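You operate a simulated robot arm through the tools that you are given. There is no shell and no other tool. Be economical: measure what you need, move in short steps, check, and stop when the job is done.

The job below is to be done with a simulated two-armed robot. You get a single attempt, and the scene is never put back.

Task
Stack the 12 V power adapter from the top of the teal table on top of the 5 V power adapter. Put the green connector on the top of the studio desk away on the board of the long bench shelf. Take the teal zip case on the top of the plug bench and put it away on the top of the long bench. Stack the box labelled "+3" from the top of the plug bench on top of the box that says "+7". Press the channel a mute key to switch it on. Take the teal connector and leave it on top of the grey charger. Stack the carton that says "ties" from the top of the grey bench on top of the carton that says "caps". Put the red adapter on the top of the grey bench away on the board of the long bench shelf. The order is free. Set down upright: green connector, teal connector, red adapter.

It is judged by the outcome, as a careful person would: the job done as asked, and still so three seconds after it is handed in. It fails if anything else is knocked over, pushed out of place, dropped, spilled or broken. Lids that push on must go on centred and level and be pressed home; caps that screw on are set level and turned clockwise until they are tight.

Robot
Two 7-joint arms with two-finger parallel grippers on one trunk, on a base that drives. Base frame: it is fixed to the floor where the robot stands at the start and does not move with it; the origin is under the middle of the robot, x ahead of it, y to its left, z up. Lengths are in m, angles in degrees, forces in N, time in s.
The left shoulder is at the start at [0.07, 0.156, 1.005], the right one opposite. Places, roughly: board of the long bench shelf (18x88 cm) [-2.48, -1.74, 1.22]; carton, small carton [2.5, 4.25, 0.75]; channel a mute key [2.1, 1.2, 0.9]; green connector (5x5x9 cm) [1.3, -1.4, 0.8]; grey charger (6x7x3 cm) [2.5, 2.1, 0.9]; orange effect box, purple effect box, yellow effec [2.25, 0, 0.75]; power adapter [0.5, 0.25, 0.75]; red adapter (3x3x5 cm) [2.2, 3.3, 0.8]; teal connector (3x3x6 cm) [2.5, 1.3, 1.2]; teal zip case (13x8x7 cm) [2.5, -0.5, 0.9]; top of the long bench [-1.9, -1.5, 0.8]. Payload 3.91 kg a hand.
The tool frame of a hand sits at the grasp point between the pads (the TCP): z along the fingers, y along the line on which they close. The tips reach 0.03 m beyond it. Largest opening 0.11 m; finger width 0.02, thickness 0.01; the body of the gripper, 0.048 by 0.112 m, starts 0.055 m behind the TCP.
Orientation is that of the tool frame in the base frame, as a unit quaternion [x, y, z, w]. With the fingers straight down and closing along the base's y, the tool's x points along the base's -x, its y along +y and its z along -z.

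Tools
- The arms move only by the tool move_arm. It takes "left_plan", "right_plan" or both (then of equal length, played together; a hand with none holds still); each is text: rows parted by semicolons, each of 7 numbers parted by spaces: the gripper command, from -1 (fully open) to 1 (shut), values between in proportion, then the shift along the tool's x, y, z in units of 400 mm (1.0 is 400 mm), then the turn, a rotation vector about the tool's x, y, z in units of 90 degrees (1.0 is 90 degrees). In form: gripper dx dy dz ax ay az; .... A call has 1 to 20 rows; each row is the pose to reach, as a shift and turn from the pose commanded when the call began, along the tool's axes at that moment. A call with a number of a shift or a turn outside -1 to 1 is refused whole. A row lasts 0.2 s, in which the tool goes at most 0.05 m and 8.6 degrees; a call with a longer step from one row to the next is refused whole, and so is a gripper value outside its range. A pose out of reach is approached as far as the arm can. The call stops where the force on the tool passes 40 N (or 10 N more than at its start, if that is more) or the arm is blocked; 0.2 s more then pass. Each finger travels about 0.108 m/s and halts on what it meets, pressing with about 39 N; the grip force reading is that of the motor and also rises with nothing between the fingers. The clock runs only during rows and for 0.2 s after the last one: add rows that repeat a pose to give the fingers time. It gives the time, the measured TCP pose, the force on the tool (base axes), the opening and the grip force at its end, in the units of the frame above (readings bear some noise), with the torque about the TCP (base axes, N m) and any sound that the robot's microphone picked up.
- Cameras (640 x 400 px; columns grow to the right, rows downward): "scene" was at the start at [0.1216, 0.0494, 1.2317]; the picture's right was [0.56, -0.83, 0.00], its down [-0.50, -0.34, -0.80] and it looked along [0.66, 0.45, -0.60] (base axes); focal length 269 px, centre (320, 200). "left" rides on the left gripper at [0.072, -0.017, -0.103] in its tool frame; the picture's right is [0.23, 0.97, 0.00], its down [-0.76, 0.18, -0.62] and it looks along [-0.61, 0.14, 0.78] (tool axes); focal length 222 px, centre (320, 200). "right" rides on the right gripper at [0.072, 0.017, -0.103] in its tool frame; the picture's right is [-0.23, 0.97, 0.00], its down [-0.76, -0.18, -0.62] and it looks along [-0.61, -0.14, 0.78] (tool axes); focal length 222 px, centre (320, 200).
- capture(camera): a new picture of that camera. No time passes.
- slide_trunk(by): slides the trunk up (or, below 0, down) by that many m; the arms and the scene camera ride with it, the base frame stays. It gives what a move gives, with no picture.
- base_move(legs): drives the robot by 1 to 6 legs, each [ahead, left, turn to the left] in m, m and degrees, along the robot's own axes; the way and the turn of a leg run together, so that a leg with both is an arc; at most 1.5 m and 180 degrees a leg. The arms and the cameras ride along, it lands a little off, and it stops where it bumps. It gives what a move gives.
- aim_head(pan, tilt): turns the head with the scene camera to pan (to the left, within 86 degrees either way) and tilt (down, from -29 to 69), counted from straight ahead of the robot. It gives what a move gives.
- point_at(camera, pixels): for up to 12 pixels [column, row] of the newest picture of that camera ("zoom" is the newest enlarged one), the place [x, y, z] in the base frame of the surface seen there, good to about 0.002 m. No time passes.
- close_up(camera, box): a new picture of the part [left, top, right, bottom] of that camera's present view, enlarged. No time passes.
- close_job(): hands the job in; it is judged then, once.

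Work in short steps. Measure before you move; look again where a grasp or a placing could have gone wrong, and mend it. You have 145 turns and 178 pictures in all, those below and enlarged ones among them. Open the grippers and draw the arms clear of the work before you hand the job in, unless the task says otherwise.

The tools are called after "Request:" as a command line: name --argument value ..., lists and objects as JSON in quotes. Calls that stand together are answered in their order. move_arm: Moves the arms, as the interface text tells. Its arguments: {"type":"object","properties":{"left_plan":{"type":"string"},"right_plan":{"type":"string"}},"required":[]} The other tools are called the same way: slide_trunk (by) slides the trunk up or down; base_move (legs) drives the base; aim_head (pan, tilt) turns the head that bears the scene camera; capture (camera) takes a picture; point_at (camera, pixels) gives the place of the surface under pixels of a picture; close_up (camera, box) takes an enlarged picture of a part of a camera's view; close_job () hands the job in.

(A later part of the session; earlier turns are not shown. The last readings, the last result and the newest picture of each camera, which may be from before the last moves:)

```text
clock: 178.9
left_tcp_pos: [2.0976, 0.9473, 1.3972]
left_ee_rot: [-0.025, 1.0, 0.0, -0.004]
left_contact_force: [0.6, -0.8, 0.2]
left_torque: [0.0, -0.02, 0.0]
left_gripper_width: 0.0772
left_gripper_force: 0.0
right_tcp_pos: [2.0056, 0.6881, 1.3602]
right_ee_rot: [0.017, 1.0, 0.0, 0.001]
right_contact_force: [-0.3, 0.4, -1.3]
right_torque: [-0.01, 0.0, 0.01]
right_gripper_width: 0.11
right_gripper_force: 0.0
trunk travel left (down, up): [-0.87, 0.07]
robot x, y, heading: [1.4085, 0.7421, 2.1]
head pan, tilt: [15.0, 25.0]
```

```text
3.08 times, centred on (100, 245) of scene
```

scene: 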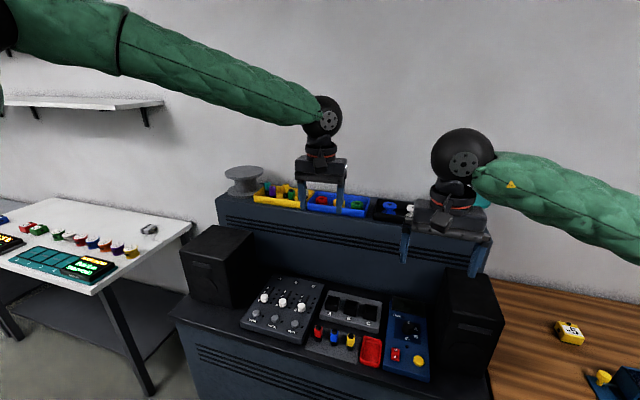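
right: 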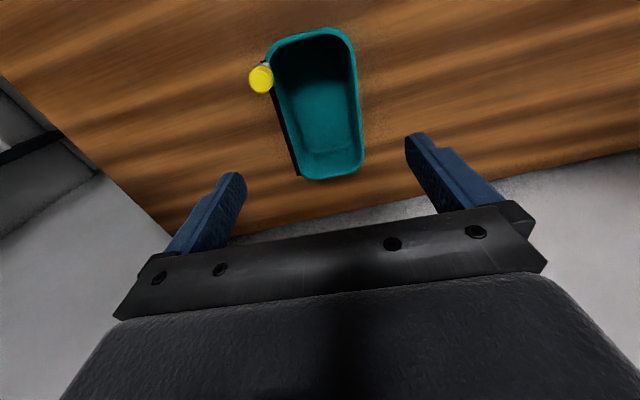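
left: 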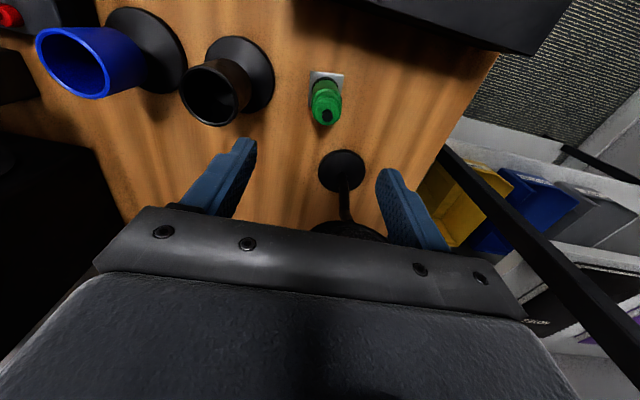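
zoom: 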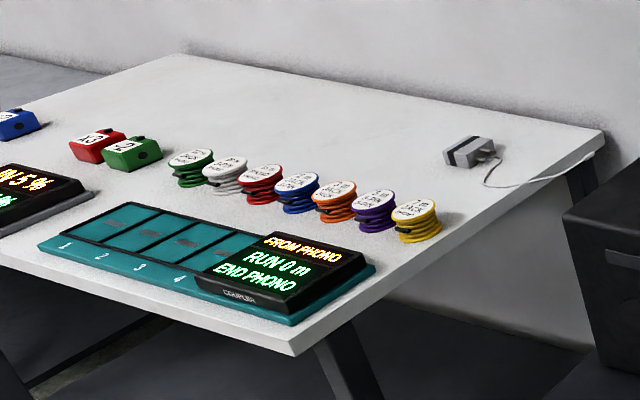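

Mute key A is the grey knob at (104,213) in the first view, the teal connector is at (195,150) of the second, the grey charger at (468,150) of the third. I measure them.

Request:
point_at --camera "zoom" --pixels '[[470, 140], [448, 150], [495, 148], [460, 165], [480, 158], [475, 135], [440, 195], [590, 150]]'

Request:
close_up --camera "scene" --box '[230, 260, 390, 360]'

Request:
point_at --camera "zoom" --pixels '[[104, 207], [96, 210], [112, 210], [104, 225], [130, 225], [138, 145], [180, 230], [70, 260], [104, 203], [120, 190]]'

Request:
close_up --camera "scene" --box '[245, 175, 325, 225]'

Request:
point_at --camera "zoom" --pixels '[[167, 135], [167, 160], [165, 115], [200, 165], [200, 150], [200, 200], [90, 200], [160, 120], [250, 200], [310, 150], [350, 180], [130, 200]]'

```text
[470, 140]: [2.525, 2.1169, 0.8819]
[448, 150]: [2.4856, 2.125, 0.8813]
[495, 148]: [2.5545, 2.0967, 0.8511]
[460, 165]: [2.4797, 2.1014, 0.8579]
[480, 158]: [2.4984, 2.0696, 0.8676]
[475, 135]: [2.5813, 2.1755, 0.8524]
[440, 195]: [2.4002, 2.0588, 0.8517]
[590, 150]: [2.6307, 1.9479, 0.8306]
```

```text
4.00 times, centred on (310, 310) of scene
```

zoom: 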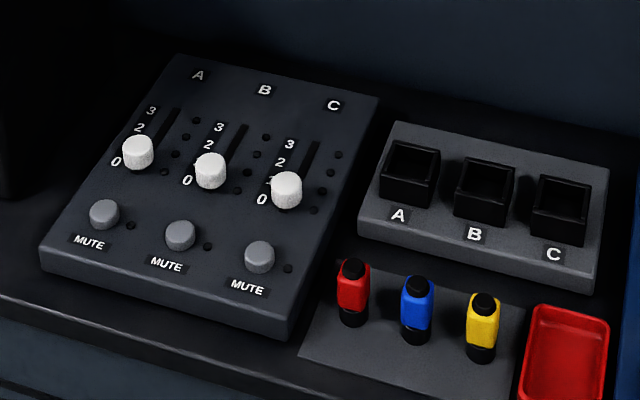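

```text
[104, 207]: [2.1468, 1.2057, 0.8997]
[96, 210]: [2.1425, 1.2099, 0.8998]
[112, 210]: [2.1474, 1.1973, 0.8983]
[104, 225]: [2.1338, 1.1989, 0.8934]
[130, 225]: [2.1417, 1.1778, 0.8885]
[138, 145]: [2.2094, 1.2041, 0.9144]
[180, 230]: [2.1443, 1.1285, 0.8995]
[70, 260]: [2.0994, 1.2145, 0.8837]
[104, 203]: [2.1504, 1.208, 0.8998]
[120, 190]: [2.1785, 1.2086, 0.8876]
```

```text
8.00 times, centred on (285, 200) of scene
```

zoom: 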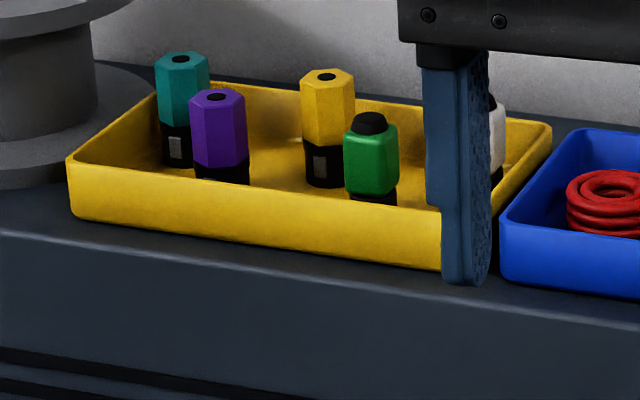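

```text
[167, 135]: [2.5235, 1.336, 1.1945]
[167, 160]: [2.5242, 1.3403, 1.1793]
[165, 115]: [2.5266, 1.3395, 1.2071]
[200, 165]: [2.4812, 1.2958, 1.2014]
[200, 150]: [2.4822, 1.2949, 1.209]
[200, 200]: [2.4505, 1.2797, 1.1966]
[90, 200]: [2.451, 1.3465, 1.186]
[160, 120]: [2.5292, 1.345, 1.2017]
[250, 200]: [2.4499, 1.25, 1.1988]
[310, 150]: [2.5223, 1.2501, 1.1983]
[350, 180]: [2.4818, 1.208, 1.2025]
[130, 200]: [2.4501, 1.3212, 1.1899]
```

Mute key A: top at (2.146,1.204,0.900). Teal connector: about (2.53,1.338), top z≈1.21, close to the purple one. The trunk is high now, so I do the teal connector first: drive to about (1.69,1.15).

Request:
base_move --legs '[[0, 0.4, -2], [0.28, 0, 0]]'

Request:
aim_head --pan 8 --tilt 30

Request:
capture --camera "scene"

Request:
capture --camera "left"

```text
clock: 183.0
left_tcp_pos: [2.3725, 1.3381, 1.3957]
left_ee_rot: [-0.014, 1.0, 0.0, -0.003]
left_contact_force: [-0.4, -0.1, -0.3]
left_torque: [-0.04, 0.01, 0.01]
left_gripper_width: 0.077
left_gripper_force: 0.0
right_tcp_pos: [2.2738, 1.0822, 1.3605]
right_ee_rot: [0.029, 1.0, 0.001, 0.001]
right_contact_force: [0.5, -0.6, 0.1]
right_torque: [0.02, 0.0, -0.02]
right_gripper_width: 0.1099
right_gripper_force: 0.1
trunk travel left (down, up): [-0.87, 0.07]
robot x, y, heading: [1.6775, 1.1518, 0.9]
head pan, tilt: [15.0, 25.0]
```

```text
clock: 183.7
left_tcp_pos: [2.3741, 1.3391, 1.3955]
left_ee_rot: [-0.013, 1.0, 0.0, -0.004]
left_contact_force: [-0.3, -0.7, -0.6]
left_torque: [0.0, 0.02, 0.0]
left_gripper_width: 0.077
left_gripper_force: 0.0
right_tcp_pos: [2.275, 1.0825, 1.36]
right_ee_rot: [0.029, 1.0, 0.0, -0.001]
right_contact_force: [0.3, -0.2, -0.1]
right_torque: [0.0, 0.01, 0.01]
right_gripper_width: 0.1102
right_gripper_force: 0.1
trunk travel left (down, up): [-0.87, 0.07]
robot x, y, heading: [1.6781, 1.1518, 0.9]
head pan, tilt: [8.0, 30.0]
```

```text
91 pictures are left
```

scene: 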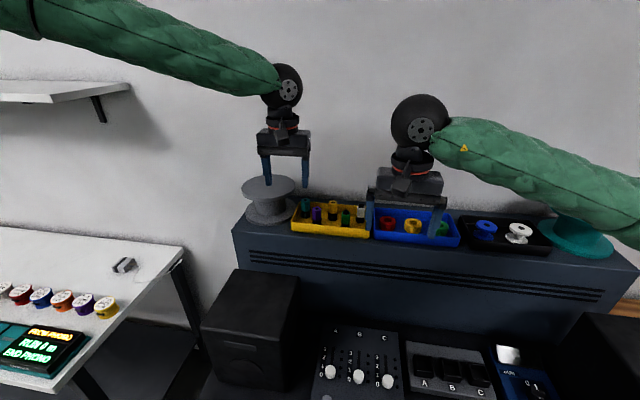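

```text
90 pictures are left
```

left: 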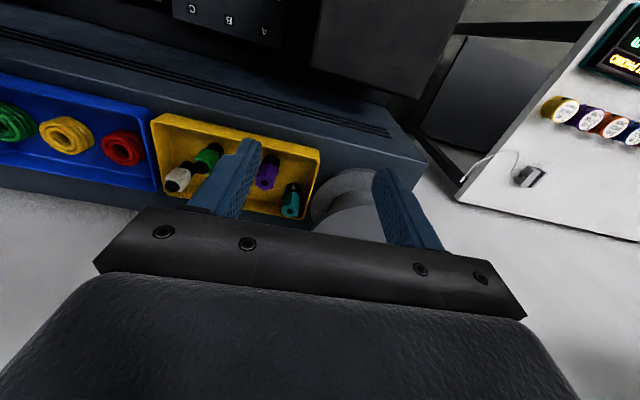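

I enlarge the tray in both views.

Request:
close_up --camera "left" --box '[235, 125, 345, 225]'

Request:
point_at --camera "zoom" --pixels '[[325, 340], [300, 350], [345, 355], [325, 365], [185, 240], [165, 245], [205, 245], [325, 385], [420, 380], [440, 120]]'

Request:
close_up --camera "scene" --box '[240, 170, 390, 245]'

Request:
point_at --camera "zoom" --pixels '[[130, 30], [130, 70], [70, 60], [285, 130], [282, 145], [282, 175], [325, 165], [325, 190], [200, 120], [235, 180], [395, 155]]'

```text
4.00 times, centred on (290, 175) of left
```

zoom: 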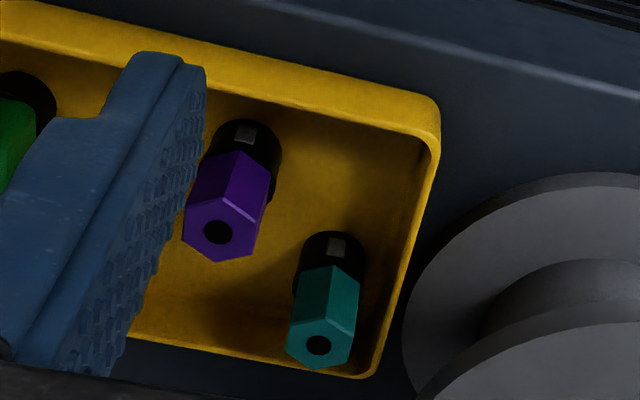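

```text
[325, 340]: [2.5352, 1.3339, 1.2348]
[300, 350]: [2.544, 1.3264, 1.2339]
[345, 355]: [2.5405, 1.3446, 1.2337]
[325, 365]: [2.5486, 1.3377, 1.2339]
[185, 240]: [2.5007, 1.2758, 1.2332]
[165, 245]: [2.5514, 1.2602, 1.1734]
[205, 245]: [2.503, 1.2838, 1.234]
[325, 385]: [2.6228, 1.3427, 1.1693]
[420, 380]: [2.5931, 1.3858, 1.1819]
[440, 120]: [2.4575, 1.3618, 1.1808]
```

```text
4.27 times, centred on (315, 208) of scene
```

zoom: 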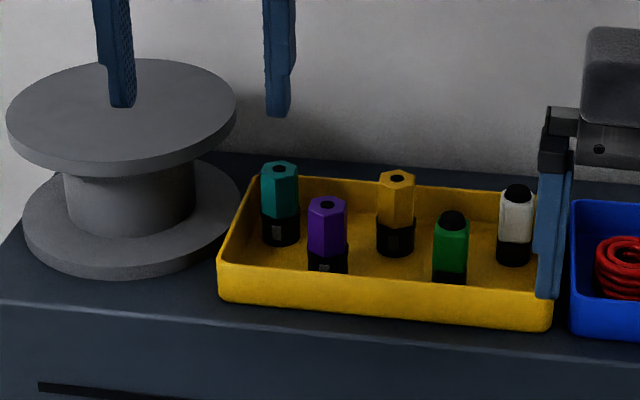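

```text
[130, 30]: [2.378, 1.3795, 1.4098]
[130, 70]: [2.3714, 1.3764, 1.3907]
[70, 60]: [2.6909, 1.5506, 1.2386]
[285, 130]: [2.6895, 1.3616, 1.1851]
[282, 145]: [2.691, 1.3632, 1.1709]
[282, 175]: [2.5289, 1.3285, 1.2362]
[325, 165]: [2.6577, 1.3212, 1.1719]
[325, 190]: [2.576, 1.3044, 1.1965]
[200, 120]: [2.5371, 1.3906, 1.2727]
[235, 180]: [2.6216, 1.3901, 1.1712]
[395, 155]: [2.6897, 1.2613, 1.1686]
```

Teal: axis (2.540,1.335), top 1.234. The spool's disc (top 1.273, y>1.385) limits me, so I grip high with TCP z 1.232. First I go above it at z 1.31 with a 5 cm opening.

Request:
move_arm --left_plan "0.09 -0.1 -0.005 0 0 0 0; 0.09 -0.2 -0.01 0 0 0 0; 0.09 -0.3 -0.015 0 0 0 0; 0.09 -0.415 -0.0195 0 0 0 0; 0.09 -0.415 -0.0195 0.1 0 0 0; 0.09 -0.415 -0.0195 0.2 0 0 0; 0.09 -0.415 -0.0195 0.214 0 0 0; 0.09 -0.415 -0.0195 0.214 0 0 0"

Request:
close_up --camera "scene" --box '[240, 140, 390, 245]'

Request:
close_up --camera "left" --box '[210, 20, 430, 220]'

Request:
point_at --camera "zoom" --pixels '[[320, 200], [320, 170], [320, 130], [290, 180], [350, 180], [200, 100]]'

```text
clock: 185.5
left_tcp_pos: [2.534, 1.3381, 1.3118]
left_ee_rot: [-0.012, 1.0, -0.001, -0.002]
left_contact_force: [-0.2, -0.4, 0.0]
left_torque: [0.0, -0.01, -0.02]
left_gripper_width: 0.0503
left_gripper_force: 0.1
left hand out of reach, approached as far as the arm can: row 6, 7, 8
right_tcp_pos: [2.2748, 1.0826, 1.3599]
right_ee_rot: [0.028, 1.0, 0.0, 0.0]
right_contact_force: [-0.4, -0.5, -1.1]
right_torque: [-0.02, -0.01, 0.02]
right_gripper_width: 0.11
right_gripper_force: 0.0
trunk travel left (down, up): [-0.87, 0.07]
robot x, y, heading: [1.6762, 1.1543, 1.5]
head pan, tilt: [8.0, 30.0]
```

```text
3.81 times, centred on (315, 192) of scene
```

zoom: 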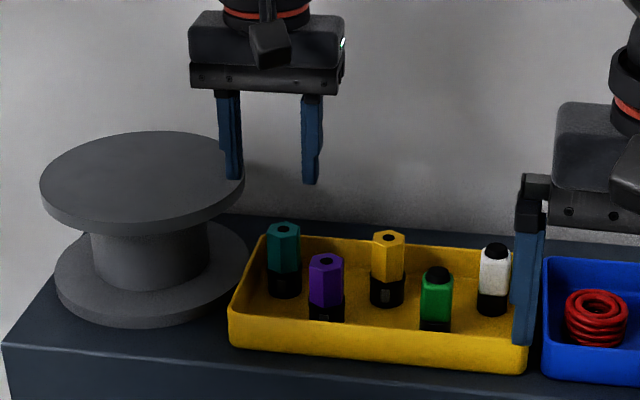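

```text
2.00 times, centred on (320, 120) of left
```

zoom: 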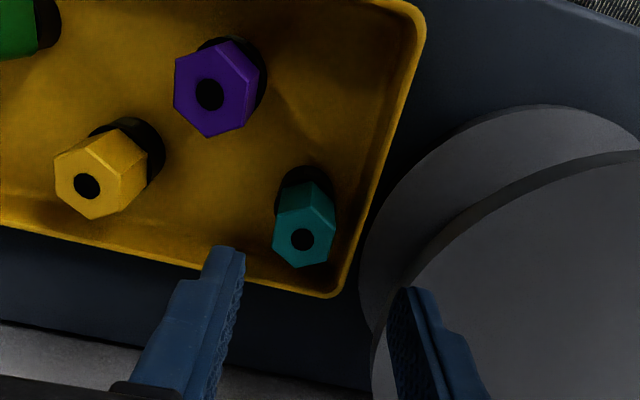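

```text
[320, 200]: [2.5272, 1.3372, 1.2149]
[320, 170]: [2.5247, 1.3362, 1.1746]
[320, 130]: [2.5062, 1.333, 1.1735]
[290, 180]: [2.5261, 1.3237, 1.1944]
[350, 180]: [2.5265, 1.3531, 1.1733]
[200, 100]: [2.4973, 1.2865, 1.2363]
```

The arm's reach is used up in z, so the last 8 cm can be done by the trunk. First I get the exact axis from the hole at (302,240).

Request:
point_at --camera "zoom" --pixels '[[302, 222], [285, 240], [322, 240], [303, 260], [275, 248], [335, 225], [302, 240], [210, 95]]'

```text
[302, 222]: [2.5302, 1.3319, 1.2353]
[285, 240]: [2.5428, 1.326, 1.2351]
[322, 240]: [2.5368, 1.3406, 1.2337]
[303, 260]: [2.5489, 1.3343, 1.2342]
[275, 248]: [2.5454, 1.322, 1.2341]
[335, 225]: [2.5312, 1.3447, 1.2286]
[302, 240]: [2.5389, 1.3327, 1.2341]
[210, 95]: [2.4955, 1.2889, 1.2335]
```

I step the base 4 cm ahead for reach, then recentre.

Request:
base_move --legs '[[0.04, 0, 0]]'

```text
clock: 186.3
left_tcp_pos: [2.5611, 1.3396, 1.321]
left_ee_rot: [-0.012, 1.0, -0.001, 0.003]
left_contact_force: [-0.4, 0.3, 0.9]
left_torque: [0.0, -0.08, 0.0]
left_gripper_width: 0.0498
left_gripper_force: 0.0
right_tcp_pos: [2.3027, 1.083, 1.3674]
right_ee_rot: [0.029, 1.0, 0.0, 0.006]
right_contact_force: [-1.9, -0.4, 0.1]
right_torque: [0.0, -0.08, 0.01]
right_gripper_width: 0.1103
right_gripper_force: 0.1
trunk travel left (down, up): [-0.87, 0.07]
robot x, y, heading: [1.7202, 1.154, 1.4]
head pan, tilt: [8.0, 30.0]
```

Both hands rose 7–9 mm, which suggests the base is leaning against the console. I back off 3 cm at once.

Request:
base_move --legs '[[-0.03, 0, 0]]'

Request:
move_arm --left_plan "0.09 0 -0.005 0 0 0 0; 0.09 0 -0.005 0 0 0 0; 0.09 0 -0.005 0 0 0 0"

```text
clock: 187.2
left_tcp_pos: [2.5506, 1.3388, 1.3056]
left_ee_rot: [-0.014, 1.0, -0.001, -0.005]
left_contact_force: [0.4, -0.9, -0.4]
left_torque: [-0.03, 0.06, 0.04]
left_gripper_width: 0.05
left_gripper_force: 0.0
right_tcp_pos: [2.2922, 1.0829, 1.3562]
right_ee_rot: [0.028, 1.0, 0.0, -0.004]
right_contact_force: [1.2, 0.4, 0.2]
right_torque: [-0.01, 0.09, 0.01]
right_gripper_width: 0.1101
right_gripper_force: 0.1
trunk travel left (down, up): [-0.87, 0.07]
robot x, y, heading: [1.6894, 1.156, 1.1]
head pan, tilt: [8.0, 30.0]
```

```text
clock: 188.0
left_tcp_pos: [2.5407, 1.3372, 1.3141]
left_ee_rot: [-0.013, 1.0, 0.0, -0.001]
left_contact_force: [-0.4, 0.6, -0.7]
left_torque: [0.01, -0.01, 0.0]
left_gripper_width: 0.0502
left_gripper_force: 0.1
right_tcp_pos: [2.2813, 1.0823, 1.3611]
right_ee_rot: [0.028, 1.0, 0.0, 0.001]
right_contact_force: [-0.6, 0.5, -0.7]
right_torque: [0.0, 0.01, 0.0]
right_gripper_width: 0.1102
right_gripper_force: 0.0
trunk travel left (down, up): [-0.87, 0.07]
robot x, y, heading: [1.691, 1.1559, 1.1]
head pan, tilt: [8.0, 30.0]
```

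It was only sway from braking; now settled at (2.5407,1.3372,1.314). I fine-align and lower with the trunk by 8.2 cm.

Request:
move_arm --left_plan "0.09 0.004 -0.0093 0 0 0 0; 0.09 0.004 -0.0093 0 0 0 0"

Request:
slide_trunk --by -0.08

Request:
close_up --camera "scene" --box '[240, 120, 390, 225]'

Request:
close_up --camera "left" --box '[210, 20, 430, 220]'

```text
clock: 188.6
left_tcp_pos: [2.54, 1.3333, 1.3127]
left_ee_rot: [-0.012, 1.0, -0.002, -0.001]
left_contact_force: [-0.7, -0.7, 0.1]
left_torque: [-0.03, -0.04, -0.03]
left_gripper_width: 0.0501
left_gripper_force: 0.1
right_tcp_pos: [2.2834, 1.0815, 1.3608]
right_ee_rot: [0.028, 1.0, 0.0, 0.001]
right_contact_force: [0.0, -0.6, 0.0]
right_torque: [0.0, -0.01, 0.01]
right_gripper_width: 0.1101
right_gripper_force: 0.1
trunk travel left (down, up): [-0.87, 0.07]
robot x, y, heading: [1.6866, 1.155, 1.3]
head pan, tilt: [8.0, 30.0]
```

```text
clock: 189.3
left_tcp_pos: [2.5403, 1.3336, 1.2711]
left_ee_rot: [-0.013, 1.0, -0.002, 0.0]
left_contact_force: [0.4, -0.3, 2.4]
left_torque: [0.12, 0.08, 0.01]
left_gripper_width: 0.0506
left_gripper_force: 0.2
right_tcp_pos: [2.2833, 1.0828, 1.3147]
right_ee_rot: [0.028, 1.0, 0.0, 0.001]
right_contact_force: [-1.4, 1.2, 0.3]
right_torque: [0.02, 0.02, 0.01]
right_gripper_width: 0.11
right_gripper_force: 0.0
trunk travel left (down, up): [-0.824, 0.116]
robot x, y, heading: [1.6886, 1.152, 1.3]
head pan, tilt: [8.0, 30.0]
stopped: the force on the tool passed its limit at 57 N (the readings are from after the stop); the commanded pose is now the measured one
```

```text
3.81 times, centred on (315, 172) of scene
```

zoom: 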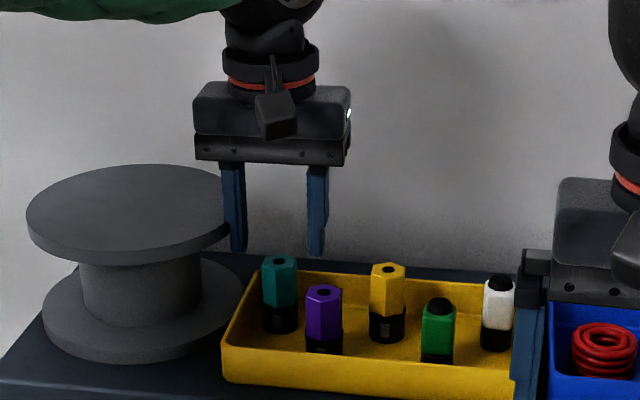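

```text
2.00 times, centred on (320, 120) of left
```

zoom: 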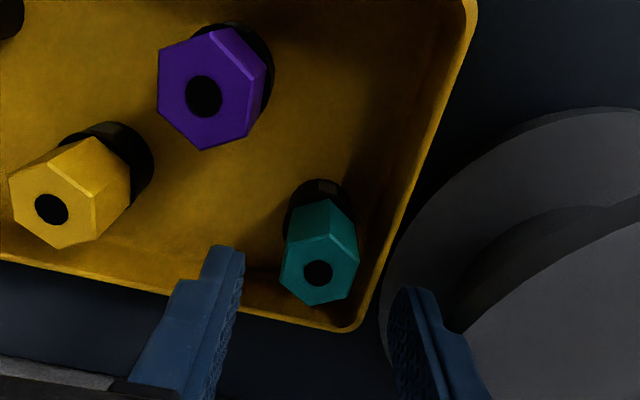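

The left finger met the rim of the grey spool. I raise the trunk again and measure the spool's discs to choose another yaw.

Request:
point_at --camera "zoom" --pixels '[[470, 345], [500, 300], [560, 248], [620, 215], [390, 300], [400, 250], [440, 185], [520, 125], [600, 110], [600, 300], [318, 272]]'

Request:
slide_trunk --by 0.05

Request:
close_up --camera "scene" --box '[240, 140, 390, 245]'

Request:
point_at --camera "zoom" --pixels '[[45, 185], [80, 215], [140, 225], [200, 210], [235, 185], [240, 170], [140, 180], [120, 140]]'

```text
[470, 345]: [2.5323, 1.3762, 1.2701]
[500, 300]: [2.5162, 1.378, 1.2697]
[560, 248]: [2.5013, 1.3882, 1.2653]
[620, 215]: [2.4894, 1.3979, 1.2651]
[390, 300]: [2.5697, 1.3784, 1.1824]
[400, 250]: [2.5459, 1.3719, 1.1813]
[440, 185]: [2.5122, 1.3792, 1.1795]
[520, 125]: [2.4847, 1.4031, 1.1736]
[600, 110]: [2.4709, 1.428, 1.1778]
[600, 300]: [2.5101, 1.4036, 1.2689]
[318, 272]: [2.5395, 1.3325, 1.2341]
```

```text
clock: 190.2
left_tcp_pos: [2.5403, 1.3341, 1.3195]
left_ee_rot: [-0.013, 1.0, -0.003, 0.0]
left_contact_force: [0.7, 0.6, 0.4]
left_torque: [-0.02, 0.01, -0.03]
left_gripper_width: 0.0504
left_gripper_force: 0.1
right_tcp_pos: [2.284, 1.0824, 1.3639]
right_ee_rot: [0.029, 1.0, 0.001, -0.001]
right_contact_force: [-0.2, -0.3, -0.4]
right_torque: [0.0, 0.01, 0.01]
right_gripper_width: 0.1101
right_gripper_force: 0.0
trunk travel left (down, up): [-0.874, 0.066]
robot x, y, heading: [1.6886, 1.1526, 1.4]
head pan, tilt: [8.0, 30.0]
```

```text
3.81 times, centred on (315, 192) of scene
```

zoom: 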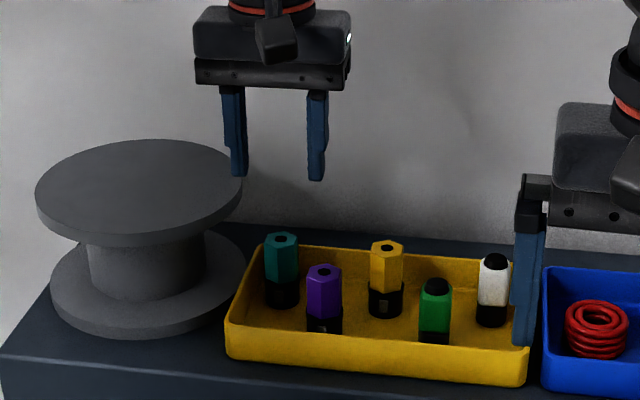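

```text
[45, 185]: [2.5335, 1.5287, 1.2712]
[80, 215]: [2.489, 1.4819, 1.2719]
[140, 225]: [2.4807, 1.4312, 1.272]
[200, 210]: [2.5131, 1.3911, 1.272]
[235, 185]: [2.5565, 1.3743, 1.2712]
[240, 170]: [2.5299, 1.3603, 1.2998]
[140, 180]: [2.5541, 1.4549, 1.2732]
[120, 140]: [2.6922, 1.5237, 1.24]
```

Spool centre ≈(2.56,1.455), radius 0.082. Turning the hand by 40° puts the left finger well clear of it and of the purple connector. I turn and narrow the opening to 44 mm.

Request:
move_arm --left_plan "0.2 0 0 0 0 0 -0.09; 0.2 0 0 0 0 0 -0.18; 0.2 0 0 0 0 0 -0.27; 0.2 0 0 0 0 0 -0.36; 0.2 0 0 0 0 0 -0.444; 0.2 0 0 0 0 0 -0.444"

Request:
capture --camera "left"

Request:
close_up --camera "scene" --box '[240, 140, 390, 245]'

```text
clock: 191.6
left_tcp_pos: [2.5393, 1.3329, 1.3218]
left_ee_rot: [-0.354, 0.935, -0.002, -0.001]
left_contact_force: [-0.1, 0.7, 1.3]
left_torque: [-0.03, 0.0, 0.0]
left_gripper_width: 0.0442
left_gripper_force: 0.1
right_tcp_pos: [2.284, 1.0821, 1.3655]
right_ee_rot: [0.028, 1.0, 0.0, 0.0]
right_contact_force: [0.1, -0.4, 0.7]
right_torque: [0.04, 0.02, 0.03]
right_gripper_width: 0.1099
right_gripper_force: 0.0
trunk travel left (down, up): [-0.874, 0.066]
robot x, y, heading: [1.6887, 1.1548, 1.1]
head pan, tilt: [8.0, 30.0]
```

```text
82 pictures are left
```

left: 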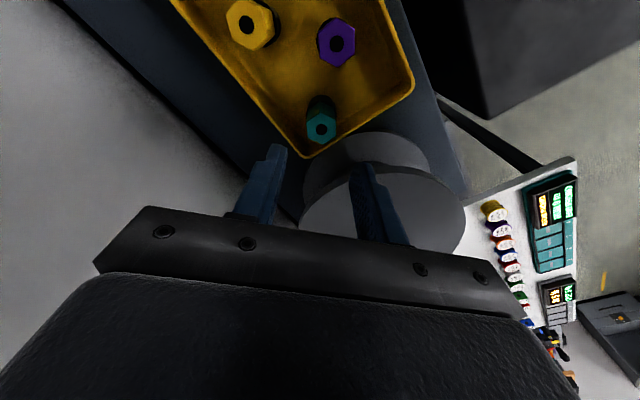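

```text
3.81 times, centred on (315, 192) of scene
```

zoom: 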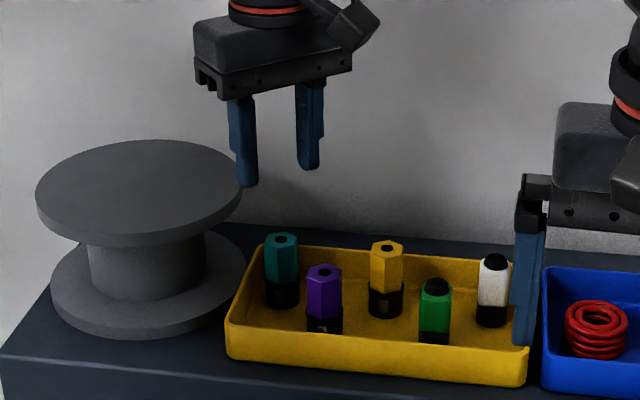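

Turned and centred on the axis. I lower the trunk by 9 cm.

Request:
slide_trunk --by -0.09

Request:
close_up --camera "scene" --box '[240, 100, 390, 205]'

```text
clock: 192.9
left_tcp_pos: [2.5389, 1.3336, 1.2358]
left_ee_rot: [-0.355, 0.935, -0.003, 0.001]
left_contact_force: [4.4, 2.3, 28.9]
left_torque: [0.81, 0.19, 0.09]
left_gripper_width: 0.0432
left_gripper_force: 0.0
right_tcp_pos: [2.2816, 1.0819, 1.2763]
right_ee_rot: [0.028, 1.0, 0.0, 0.001]
right_contact_force: [0.3, -0.8, 0.6]
right_torque: [-0.03, 0.0, -0.01]
right_gripper_width: 0.1098
right_gripper_force: 0.1
trunk travel left (down, up): [-0.784, 0.156]
robot x, y, heading: [1.6887, 1.1516, 1.2]
head pan, tilt: [8.0, 30.0]
```

```text
3.81 times, centred on (315, 152) of scene
```

zoom: 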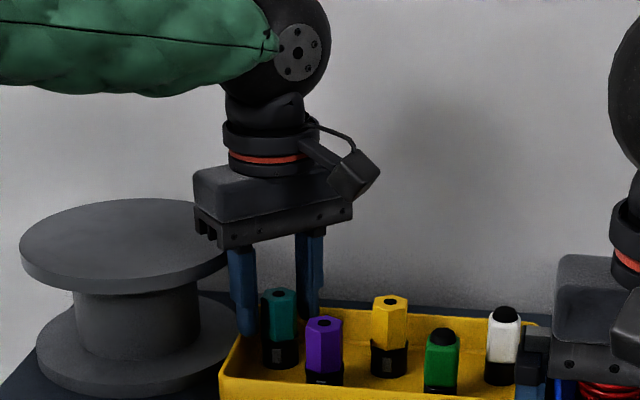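

There's 29 N of upward contact, probably a fingertip on the tray's rim. I raise by 1 cm and look at the force.

Request:
slide_trunk --by 0.01

Request:
close_up --camera "left" --box '[210, 60, 430, 260]'

```text
clock: 193.4
left_tcp_pos: [2.5392, 1.3339, 1.2411]
left_ee_rot: [-0.354, 0.935, -0.003, -0.001]
left_contact_force: [0.3, 0.1, 0.6]
left_torque: [-0.03, -0.04, -0.02]
left_gripper_width: 0.044
left_gripper_force: 0.1
right_tcp_pos: [2.2833, 1.0819, 1.2847]
right_ee_rot: [0.029, 1.0, 0.0, 0.002]
right_contact_force: [-0.6, 0.5, -0.2]
right_torque: [0.0, 0.01, 0.01]
right_gripper_width: 0.1098
right_gripper_force: 0.1
trunk travel left (down, up): [-0.794, 0.146]
robot x, y, heading: [1.6916, 1.1533, 1.1]
head pan, tilt: [8.0, 30.0]
```

```text
2.00 times, centred on (320, 160) of left
```

zoom: 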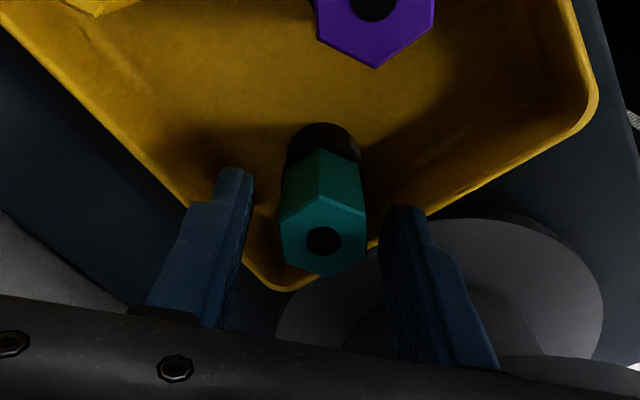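

Contact is gone and the teal head is centred between the pads. I close here.

Request:
move_arm --left_plan "0.4 0 0 0 0 0 0; 0.8 0 0 0 0 0 0; 0.9 0 0 0 0 0 0; 0.9 0 0 0 0 0 0"

Request:
slide_trunk --by 0.1

Request:
close_up --camera "scene" --box '[240, 140, 390, 245]'

```text
clock: 194.4
left_tcp_pos: [2.5411, 1.3329, 1.2408]
left_ee_rot: [-0.353, 0.936, -0.002, 0.0]
left_contact_force: [-0.5, 0.2, -0.8]
left_torque: [-0.02, 0.0, 0.01]
left_gripper_width: 0.0271
left_gripper_force: 39.0
right_tcp_pos: [2.2843, 1.082, 1.2851]
right_ee_rot: [0.029, 1.0, 0.0, 0.0]
right_contact_force: [-0.3, -0.1, -0.3]
right_torque: [0.01, 0.02, 0.0]
right_gripper_width: 0.1099
right_gripper_force: 0.0
trunk travel left (down, up): [-0.794, 0.146]
robot x, y, heading: [1.6926, 1.1556, 1.0]
head pan, tilt: [8.0, 30.0]
```

```text
clock: 195.8
left_tcp_pos: [2.5407, 1.3339, 1.3406]
left_ee_rot: [-0.354, 0.935, -0.002, -0.001]
left_contact_force: [1.0, 0.2, -1.2]
left_torque: [0.04, 0.03, 0.0]
left_gripper_width: 0.027
left_gripper_force: 38.5
right_tcp_pos: [2.2846, 1.0827, 1.3854]
right_ee_rot: [0.029, 1.0, 0.0, 0.0]
right_contact_force: [-0.2, 0.9, 0.0]
right_torque: [-0.04, 0.01, 0.06]
right_gripper_width: 0.1102
right_gripper_force: 0.1
trunk travel left (down, up): [-0.894, 0.046]
robot x, y, heading: [1.6921, 1.1565, 1.1]
head pan, tilt: [8.0, 30.0]
```

```text
3.81 times, centred on (315, 192) of scene
```

zoom: 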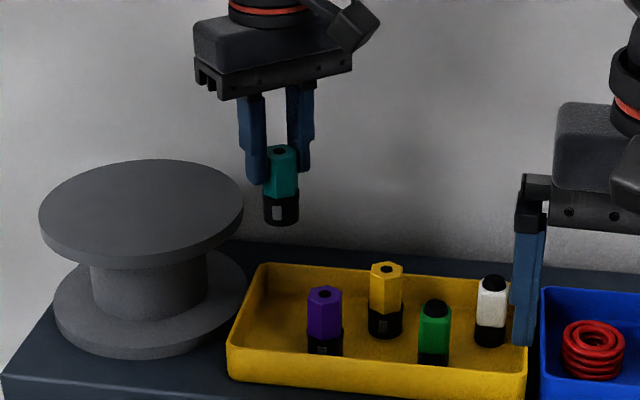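

The teal connector hangs upright. For the mute key I use the right hand: I first draw the left hand back, then back up and shift left so that the key lies on the robot's right.

Request:
move_arm --left_plan "0.9 0.08 0.07 0 0 0 0.08; 0.9 0.16 0.14 0 0 0 0.16; 0.9 0.24 0.21 0 0 0 0.24; 0.9 0.32 0.28 0 0 0 0.32; 0.9 0.4 0.35 0 0 0 0.4; 0.9 0.468 0.414 0 0 0 0.444; 0.9 0.468 0.414 0 0 0 0.444"

Request:
base_move --legs '[[-0.26, 0, -1], [0, 0.26, 0]]'

Request:
slide_trunk --by -0.3

Request:
aim_head --pan -10 --tilt 38

Request:
capture --camera "scene"

```text
clock: 197.4
left_tcp_pos: [2.2914, 1.335, 1.3386]
left_ee_rot: [-0.012, 1.0, -0.003, 0.0]
left_contact_force: [-0.4, -0.5, -0.7]
left_torque: [0.0, -0.01, 0.0]
left_gripper_width: 0.0271
left_gripper_force: 38.9
right_tcp_pos: [2.2834, 1.0822, 1.3849]
right_ee_rot: [0.028, 1.0, 0.0, 0.0]
right_contact_force: [-0.6, 0.1, -0.1]
right_torque: [0.01, 0.02, -0.03]
right_gripper_width: 0.1098
right_gripper_force: 0.0
trunk travel left (down, up): [-0.894, 0.046]
robot x, y, heading: [1.6869, 1.1578, 1.2]
head pan, tilt: [8.0, 30.0]
```

```text
clock: 200.7
left_tcp_pos: [2.0326, 1.5816, 1.34]
left_ee_rot: [-0.002, 1.0, -0.002, 0.001]
left_contact_force: [0.9, 0.1, -0.9]
left_torque: [0.04, -0.01, -0.01]
left_gripper_width: 0.0272
left_gripper_force: 39.3
right_tcp_pos: [2.0202, 1.3293, 1.3844]
right_ee_rot: [0.04, 0.999, -0.001, 0.0]
right_contact_force: [0.9, 0.2, -0.3]
right_torque: [0.0, 0.02, -0.03]
right_gripper_width: 0.11
right_gripper_force: 0.1
trunk travel left (down, up): [-0.894, 0.046]
robot x, y, heading: [1.4253, 1.4172, -0.1]
head pan, tilt: [8.0, 30.0]
```

```text
clock: 203.7
left_tcp_pos: [2.0344, 1.5826, 1.04]
left_ee_rot: [-0.002, 1.0, -0.003, 0.001]
left_contact_force: [-0.4, -0.7, -0.8]
left_torque: [0.02, 0.01, 0.02]
left_gripper_width: 0.027
left_gripper_force: 39.2
right_tcp_pos: [2.0195, 1.3301, 1.0847]
right_ee_rot: [0.04, 0.999, 0.0, 0.0]
right_contact_force: [0.3, 1.1, -0.7]
right_torque: [0.01, -0.01, -0.03]
right_gripper_width: 0.1098
right_gripper_force: 0.1
trunk travel left (down, up): [-0.594, 0.346]
robot x, y, heading: [1.4272, 1.4168, -0.3]
head pan, tilt: [8.0, 30.0]
```

```text
clock: 204.5
left_tcp_pos: [2.0345, 1.5838, 1.0402]
left_ee_rot: [-0.001, 1.0, -0.002, 0.001]
left_contact_force: [0.9, -0.5, -1.3]
left_torque: [0.01, -0.02, 0.01]
left_gripper_width: 0.0268
left_gripper_force: 39.6
right_tcp_pos: [2.0207, 1.3312, 1.0847]
right_ee_rot: [0.041, 0.999, -0.001, 0.001]
right_contact_force: [-0.7, 0.8, -0.9]
right_torque: [0.0, -0.01, -0.02]
right_gripper_width: 0.1098
right_gripper_force: 0.1
trunk travel left (down, up): [-0.594, 0.346]
robot x, y, heading: [1.4318, 1.411, 0.1]
head pan, tilt: [-10.0, 38.0]
```

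```text
77 pictures are left
```

scene: 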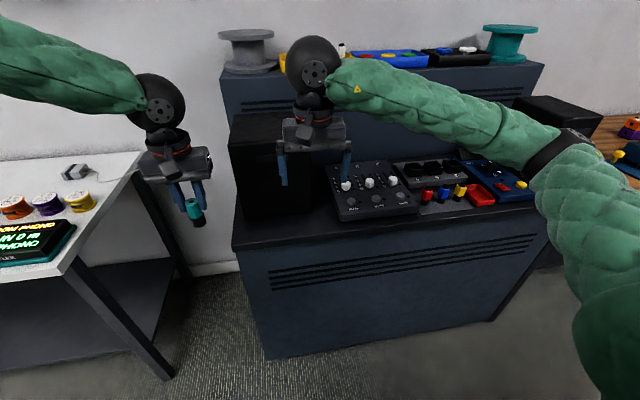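

I enlarge the mixer from here for a precise fix on mute key A.

Request:
close_up --camera "scene" --box '[325, 155, 425, 225]'

Request:
point_at --camera "zoom" --pixels '[[153, 275], [140, 278], [166, 278], [153, 287], [153, 268], [190, 290], [130, 180]]'

```text
5.71 times, centred on (375, 190) of scene
```

zoom: 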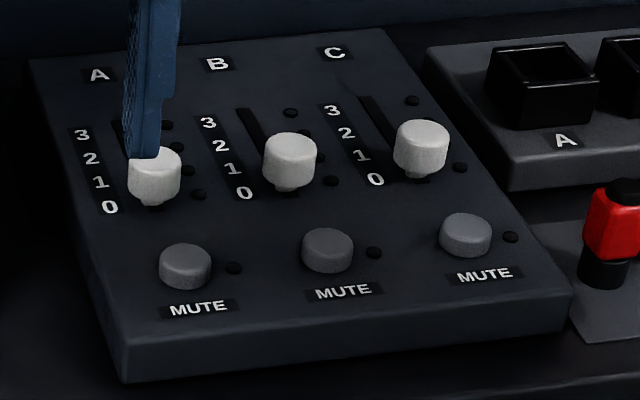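

```text
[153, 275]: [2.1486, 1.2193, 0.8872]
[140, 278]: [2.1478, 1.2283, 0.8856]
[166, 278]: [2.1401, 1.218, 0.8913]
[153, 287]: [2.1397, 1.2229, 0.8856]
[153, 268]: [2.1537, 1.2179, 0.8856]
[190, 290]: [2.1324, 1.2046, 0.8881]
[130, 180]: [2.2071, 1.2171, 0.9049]
```

Request:
point_at --camera "zoom" --pixels '[[186, 258], [165, 258], [206, 258], [186, 246], [186, 270], [233, 268]]'

```text
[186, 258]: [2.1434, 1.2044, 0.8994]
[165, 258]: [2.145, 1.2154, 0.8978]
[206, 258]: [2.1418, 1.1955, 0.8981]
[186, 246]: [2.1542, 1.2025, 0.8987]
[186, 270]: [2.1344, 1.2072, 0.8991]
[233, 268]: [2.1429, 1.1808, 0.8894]
```

Key centre is (2.144,1.205), top 0.899. I close the right gripper and bring its tips 1 cm above it.

Request:
move_arm --right_plan "-0.4 0 -0.1 0 0 0 0; 0.2 0 -0.2 0 0 0 0; 0.8 0 -0.289 0 0 0 0; 1 -0.1 -0.289 0 0 0 0; 1 -0.2 -0.289 0 0 0 0; 1 -0.3 -0.289 0 0 0 0; 1 -0.333 -0.289 0.08 0 0 0; 1 -0.333 -0.289 0.18 0 0 0; 1 -0.333 -0.289 0.28 0 0 0; 1 -0.333 -0.289 0.355 0 0 0; 1 -0.333 -0.289 0.355 0 0 0"

Request:
close_up --camera "scene" --box '[305, 135, 425, 225]'

```text
clock: 206.9
left_tcp_pos: [2.0343, 1.5829, 1.0391]
left_ee_rot: [-0.002, 1.0, -0.003, 0.0]
left_contact_force: [-0.8, 0.2, -1.2]
left_torque: [0.0, -0.01, 0.0]
left_gripper_width: 0.027
left_gripper_force: 38.7
right_tcp_pos: [2.1432, 1.2056, 0.9411]
right_ee_rot: [0.04, 0.999, 0.0, 0.001]
right_contact_force: [-0.3, -0.2, -0.1]
right_torque: [0.01, -0.03, 0.0]
right_gripper_width: 0.0
right_gripper_force: 37.5
trunk travel left (down, up): [-0.594, 0.346]
robot x, y, heading: [1.4283, 1.4137, -0.1]
head pan, tilt: [-10.0, 38.0]
```

```text
4.44 times, centred on (365, 180) of scene
```

zoom: 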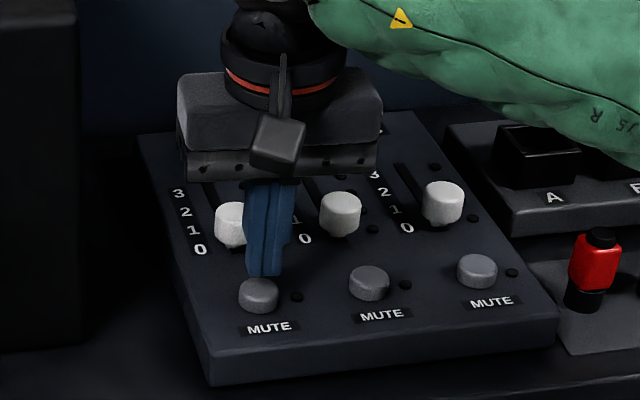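

Tips are right above the key. I press down slowly about 4 mm and rise again, listening for a click.

Request:
move_arm --right_plan "1 0 0 0.015 0 0 0; 1 0 0 0.025 0 0 0; 1 0 0 0.03 0 0 0; 1 0 0 0.034 0 0 0; 1 0 0 0.038 0 0 0; 1 0 0 0.041 0 0 0; 1 0 0 0 0 0 0; 1 0 0 -0.1 0 0 0"

Request:
close_up --camera "scene" --box '[305, 135, 425, 225]'

```text
clock: 208.7
left_tcp_pos: [2.0326, 1.5837, 1.0399]
left_ee_rot: [-0.001, 1.0, -0.002, 0.001]
left_contact_force: [0.3, 0.0, -0.7]
left_torque: [0.01, 0.0, 0.01]
left_gripper_width: 0.0269
left_gripper_force: 39.1
right_tcp_pos: [2.1431, 1.2036, 0.9822]
right_ee_rot: [0.041, 0.999, 0.0, 0.001]
right_contact_force: [-0.2, -0.3, 0.1]
right_torque: [0.01, -0.03, -0.03]
right_gripper_width: 0.0003
right_gripper_force: 38.1
trunk travel left (down, up): [-0.594, 0.346]
robot x, y, heading: [1.4252, 1.4157, -0.2]
head pan, tilt: [-10.0, 38.0]
```

```text
4.44 times, centred on (365, 180) of scene
```

zoom: 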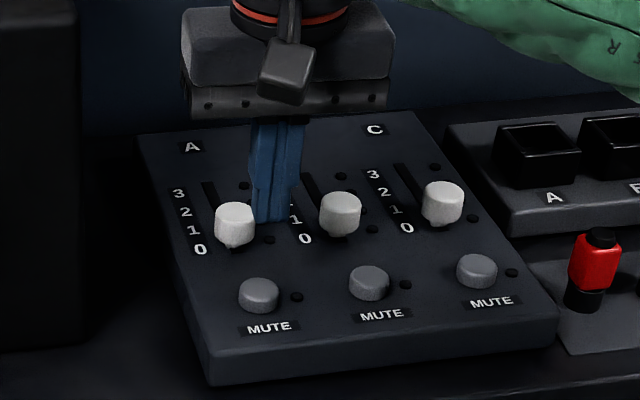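

No click yet and the lamp stays dark. I press again, deeper and with a short dwell.

Request:
move_arm --right_plan "1 0 0 0.1 0 0 0; 1 0 0 0.13 0 0 0; 1 0 0 0.14 0 0 0; 1 0 0 0.145 0 0 0; 1 0 0 0.15 0 0 0; 1 0 0 0.154 0 0 0; 1 0 0 0.154 0 0 0; 1 0 0 0.154 0 0 0"

Request:
close_up --camera "scene" --box '[305, 135, 425, 225]'

```text
clock: 210.5
left_tcp_pos: [2.0337, 1.5822, 1.0392]
left_ee_rot: [-0.001, 1.0, -0.003, 0.0]
left_contact_force: [-0.4, -0.7, -0.5]
left_torque: [0.06, 0.01, 0.0]
left_gripper_width: 0.0271
left_gripper_force: 38.7
right_tcp_pos: [2.143, 1.2055, 0.9216]
right_ee_rot: [0.041, 0.999, 0.0, 0.001]
right_contact_force: [-1.6, -0.1, 6.9]
right_torque: [0.02, 0.07, 0.07]
right_gripper_width: 0.0002
right_gripper_force: 37.9
trunk travel left (down, up): [-0.594, 0.346]
robot x, y, heading: [1.4302, 1.4157, -0.6]
head pan, tilt: [-10.0, 38.0]
heard: click
```

```text
4.44 times, centred on (365, 180) of scene
```

zoom: 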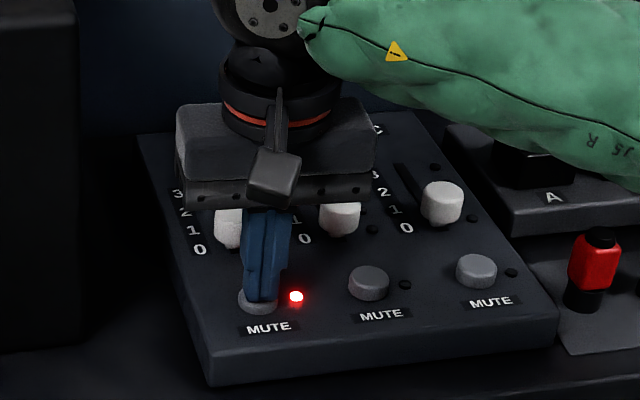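

A click, and the A lamp is red. I lift off and draw the right hand back.

Request:
move_arm --right_plan "1 0 0 -0.1 0 0 0; 1 0 0 -0.22 0 0 0; 1 0 0 -0.34 0 0 0; 1 0 0 -0.45 0 0 0; 1 0.1 0 -0.45 0 0 0; 1 0.2 0 -0.45 0 0 0; 1 0.3 0 -0.45 0 0 0"

Request:
close_up --camera "scene" --box '[305, 135, 425, 225]'

Request:
aim_head --pan 35 --tilt 30

Request:
capture --camera "scene"

```text
clock: 212.1
left_tcp_pos: [2.0316, 1.5834, 1.0404]
left_ee_rot: [-0.002, 1.0, -0.001, 0.002]
left_contact_force: [-0.4, 0.1, -0.5]
left_torque: [0.02, -0.02, -0.05]
left_gripper_width: 0.0271
left_gripper_force: 39.4
right_tcp_pos: [2.0227, 1.2176, 1.105]
right_ee_rot: [0.039, 0.999, -0.001, 0.001]
right_contact_force: [0.6, 0.0, 0.3]
right_torque: [0.0, 0.01, 0.01]
right_gripper_width: 0.0
right_gripper_force: 37.2
trunk travel left (down, up): [-0.594, 0.346]
robot x, y, heading: [1.4289, 1.417, -0.2]
head pan, tilt: [-10.0, 38.0]
```

```text
4.44 times, centred on (365, 180) of scene
```

zoom: 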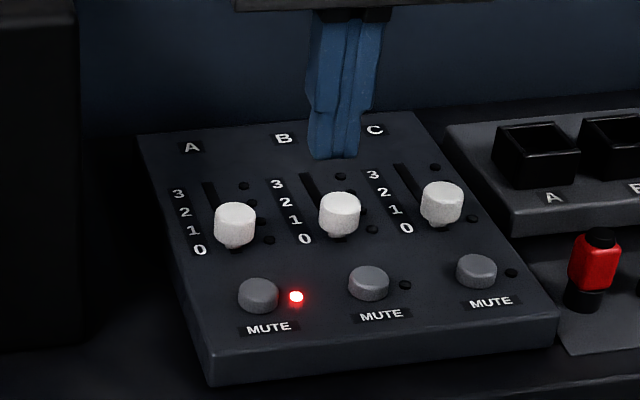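

```text
clock: 213.3
left_tcp_pos: [2.0334, 1.5821, 1.0384]
left_ee_rot: [-0.002, 1.0, -0.002, 0.0]
left_contact_force: [-1.0, 0.4, -1.0]
left_torque: [0.0, 0.02, 0.0]
left_gripper_width: 0.0267
left_gripper_force: 39.0
right_tcp_pos: [2.0236, 1.2172, 1.1029]
right_ee_rot: [0.04, 0.999, 0.0, 0.0]
right_contact_force: [-0.1, 0.2, -0.3]
right_torque: [0.01, 0.01, 0.0]
right_gripper_width: 0.0
right_gripper_force: 37.4
trunk travel left (down, up): [-0.594, 0.346]
robot x, y, heading: [1.4257, 1.4175, -0.1]
head pan, tilt: [35.0, 30.0]
```

```text
71 pictures are left
```

scene: 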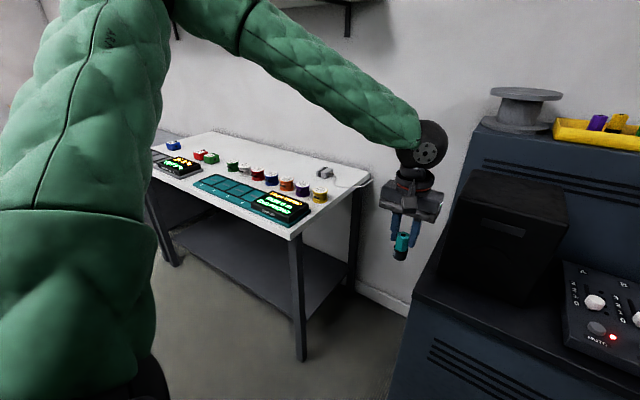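

Lamp A stays on. I drive left and ahead to the grey bench with the charger.

Request:
base_move --legs '[[0, 0.48, 0], [0.28, 0, 0]]'

Request:
aim_head --pan 12 --tilt 35

Request:
capture --camera "scene"

```text
clock: 217.5
left_tcp_pos: [2.2699, 2.0549, 1.0445]
left_ee_rot: [0.007, 1.0, -0.007, 0.007]
left_contact_force: [0.2, -0.1, -1.0]
left_torque: [-0.01, 0.0, 0.02]
left_gripper_width: 0.0272
left_gripper_force: 39.1
right_tcp_pos: [2.2534, 1.6864, 1.1192]
right_ee_rot: [0.051, 0.999, -0.003, 0.014]
right_contact_force: [0.0, -0.6, 0.0]
right_torque: [0.0, -0.02, -0.02]
right_gripper_width: 0.0001
right_gripper_force: 37.6
trunk travel left (down, up): [-0.594, 0.346]
robot x, y, heading: [1.67, 1.8898, -1.0]
head pan, tilt: [35.0, 30.0]
stopped in leg 2: the robot was blocked; the commanded pose is now the measured one
```

```text
clock: 218.4
left_tcp_pos: [2.2687, 2.0543, 1.0461]
left_ee_rot: [0.007, 1.0, -0.008, 0.007]
left_contact_force: [-0.5, -0.4, -1.9]
left_torque: [0.01, -0.03, 0.01]
left_gripper_width: 0.0273
left_gripper_force: 38.6
right_tcp_pos: [2.2529, 1.6857, 1.12]
right_ee_rot: [0.05, 0.999, -0.004, 0.013]
right_contact_force: [-0.2, 0.5, -0.1]
right_torque: [0.03, 0.0, 0.02]
right_gripper_width: 0.0002
right_gripper_force: 37.5
trunk travel left (down, up): [-0.594, 0.346]
robot x, y, heading: [1.6708, 1.8905, -1.2]
head pan, tilt: [12.0, 35.0]
```

```text
70 pictures are left
```

scene: 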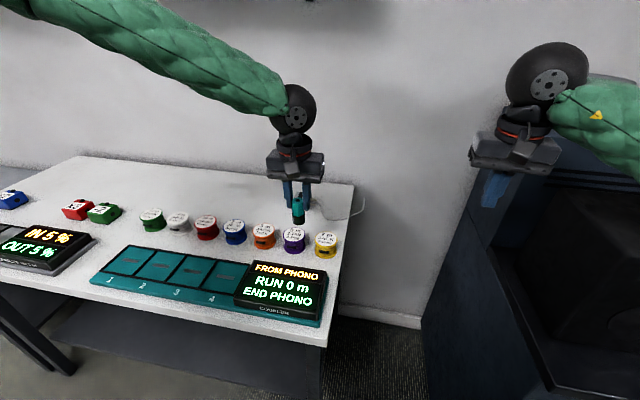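

The base met something at x=1.67 and leans slightly. I back off 4 cm and check the scene.

Request:
base_move --legs '[[-0.04, 0, 1]]'

Request:
capture --camera "scene"

Request:
point_at --camera "scene" --pixels '[[325, 343], [350, 195], [300, 208], [345, 210], [325, 238], [295, 235], [360, 210], [430, 300], [420, 370]]'

```text
clock: 219.1
left_tcp_pos: [2.2641, 2.0532, 1.0417]
left_ee_rot: [0.007, 1.0, -0.005, 0.004]
left_contact_force: [-0.1, 0.5, -1.5]
left_torque: [0.03, 0.02, 0.0]
left_gripper_width: 0.0273
left_gripper_force: 39.5
right_tcp_pos: [2.2486, 1.6805, 1.1169]
right_ee_rot: [0.051, 0.999, -0.001, 0.015]
right_contact_force: [0.2, 0.1, -0.4]
right_torque: [-0.01, 0.04, 0.01]
right_gripper_width: 0.0002
right_gripper_force: 37.1
trunk travel left (down, up): [-0.594, 0.346]
robot x, y, heading: [1.661, 1.8911, -0.7]
head pan, tilt: [12.0, 35.0]
stopped in leg 1: the robot was blocked; the commanded pose is now the measured one
```

```text
69 pictures are left
```

scene: 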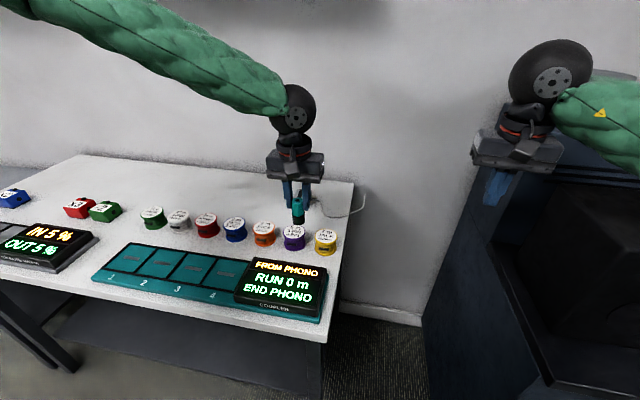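

```text
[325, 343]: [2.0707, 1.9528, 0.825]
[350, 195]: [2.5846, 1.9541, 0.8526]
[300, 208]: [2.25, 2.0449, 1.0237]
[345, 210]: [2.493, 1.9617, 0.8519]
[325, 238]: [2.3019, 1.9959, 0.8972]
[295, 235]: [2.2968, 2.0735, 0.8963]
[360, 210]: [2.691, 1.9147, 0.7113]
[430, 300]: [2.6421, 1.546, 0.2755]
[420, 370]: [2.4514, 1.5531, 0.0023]
```

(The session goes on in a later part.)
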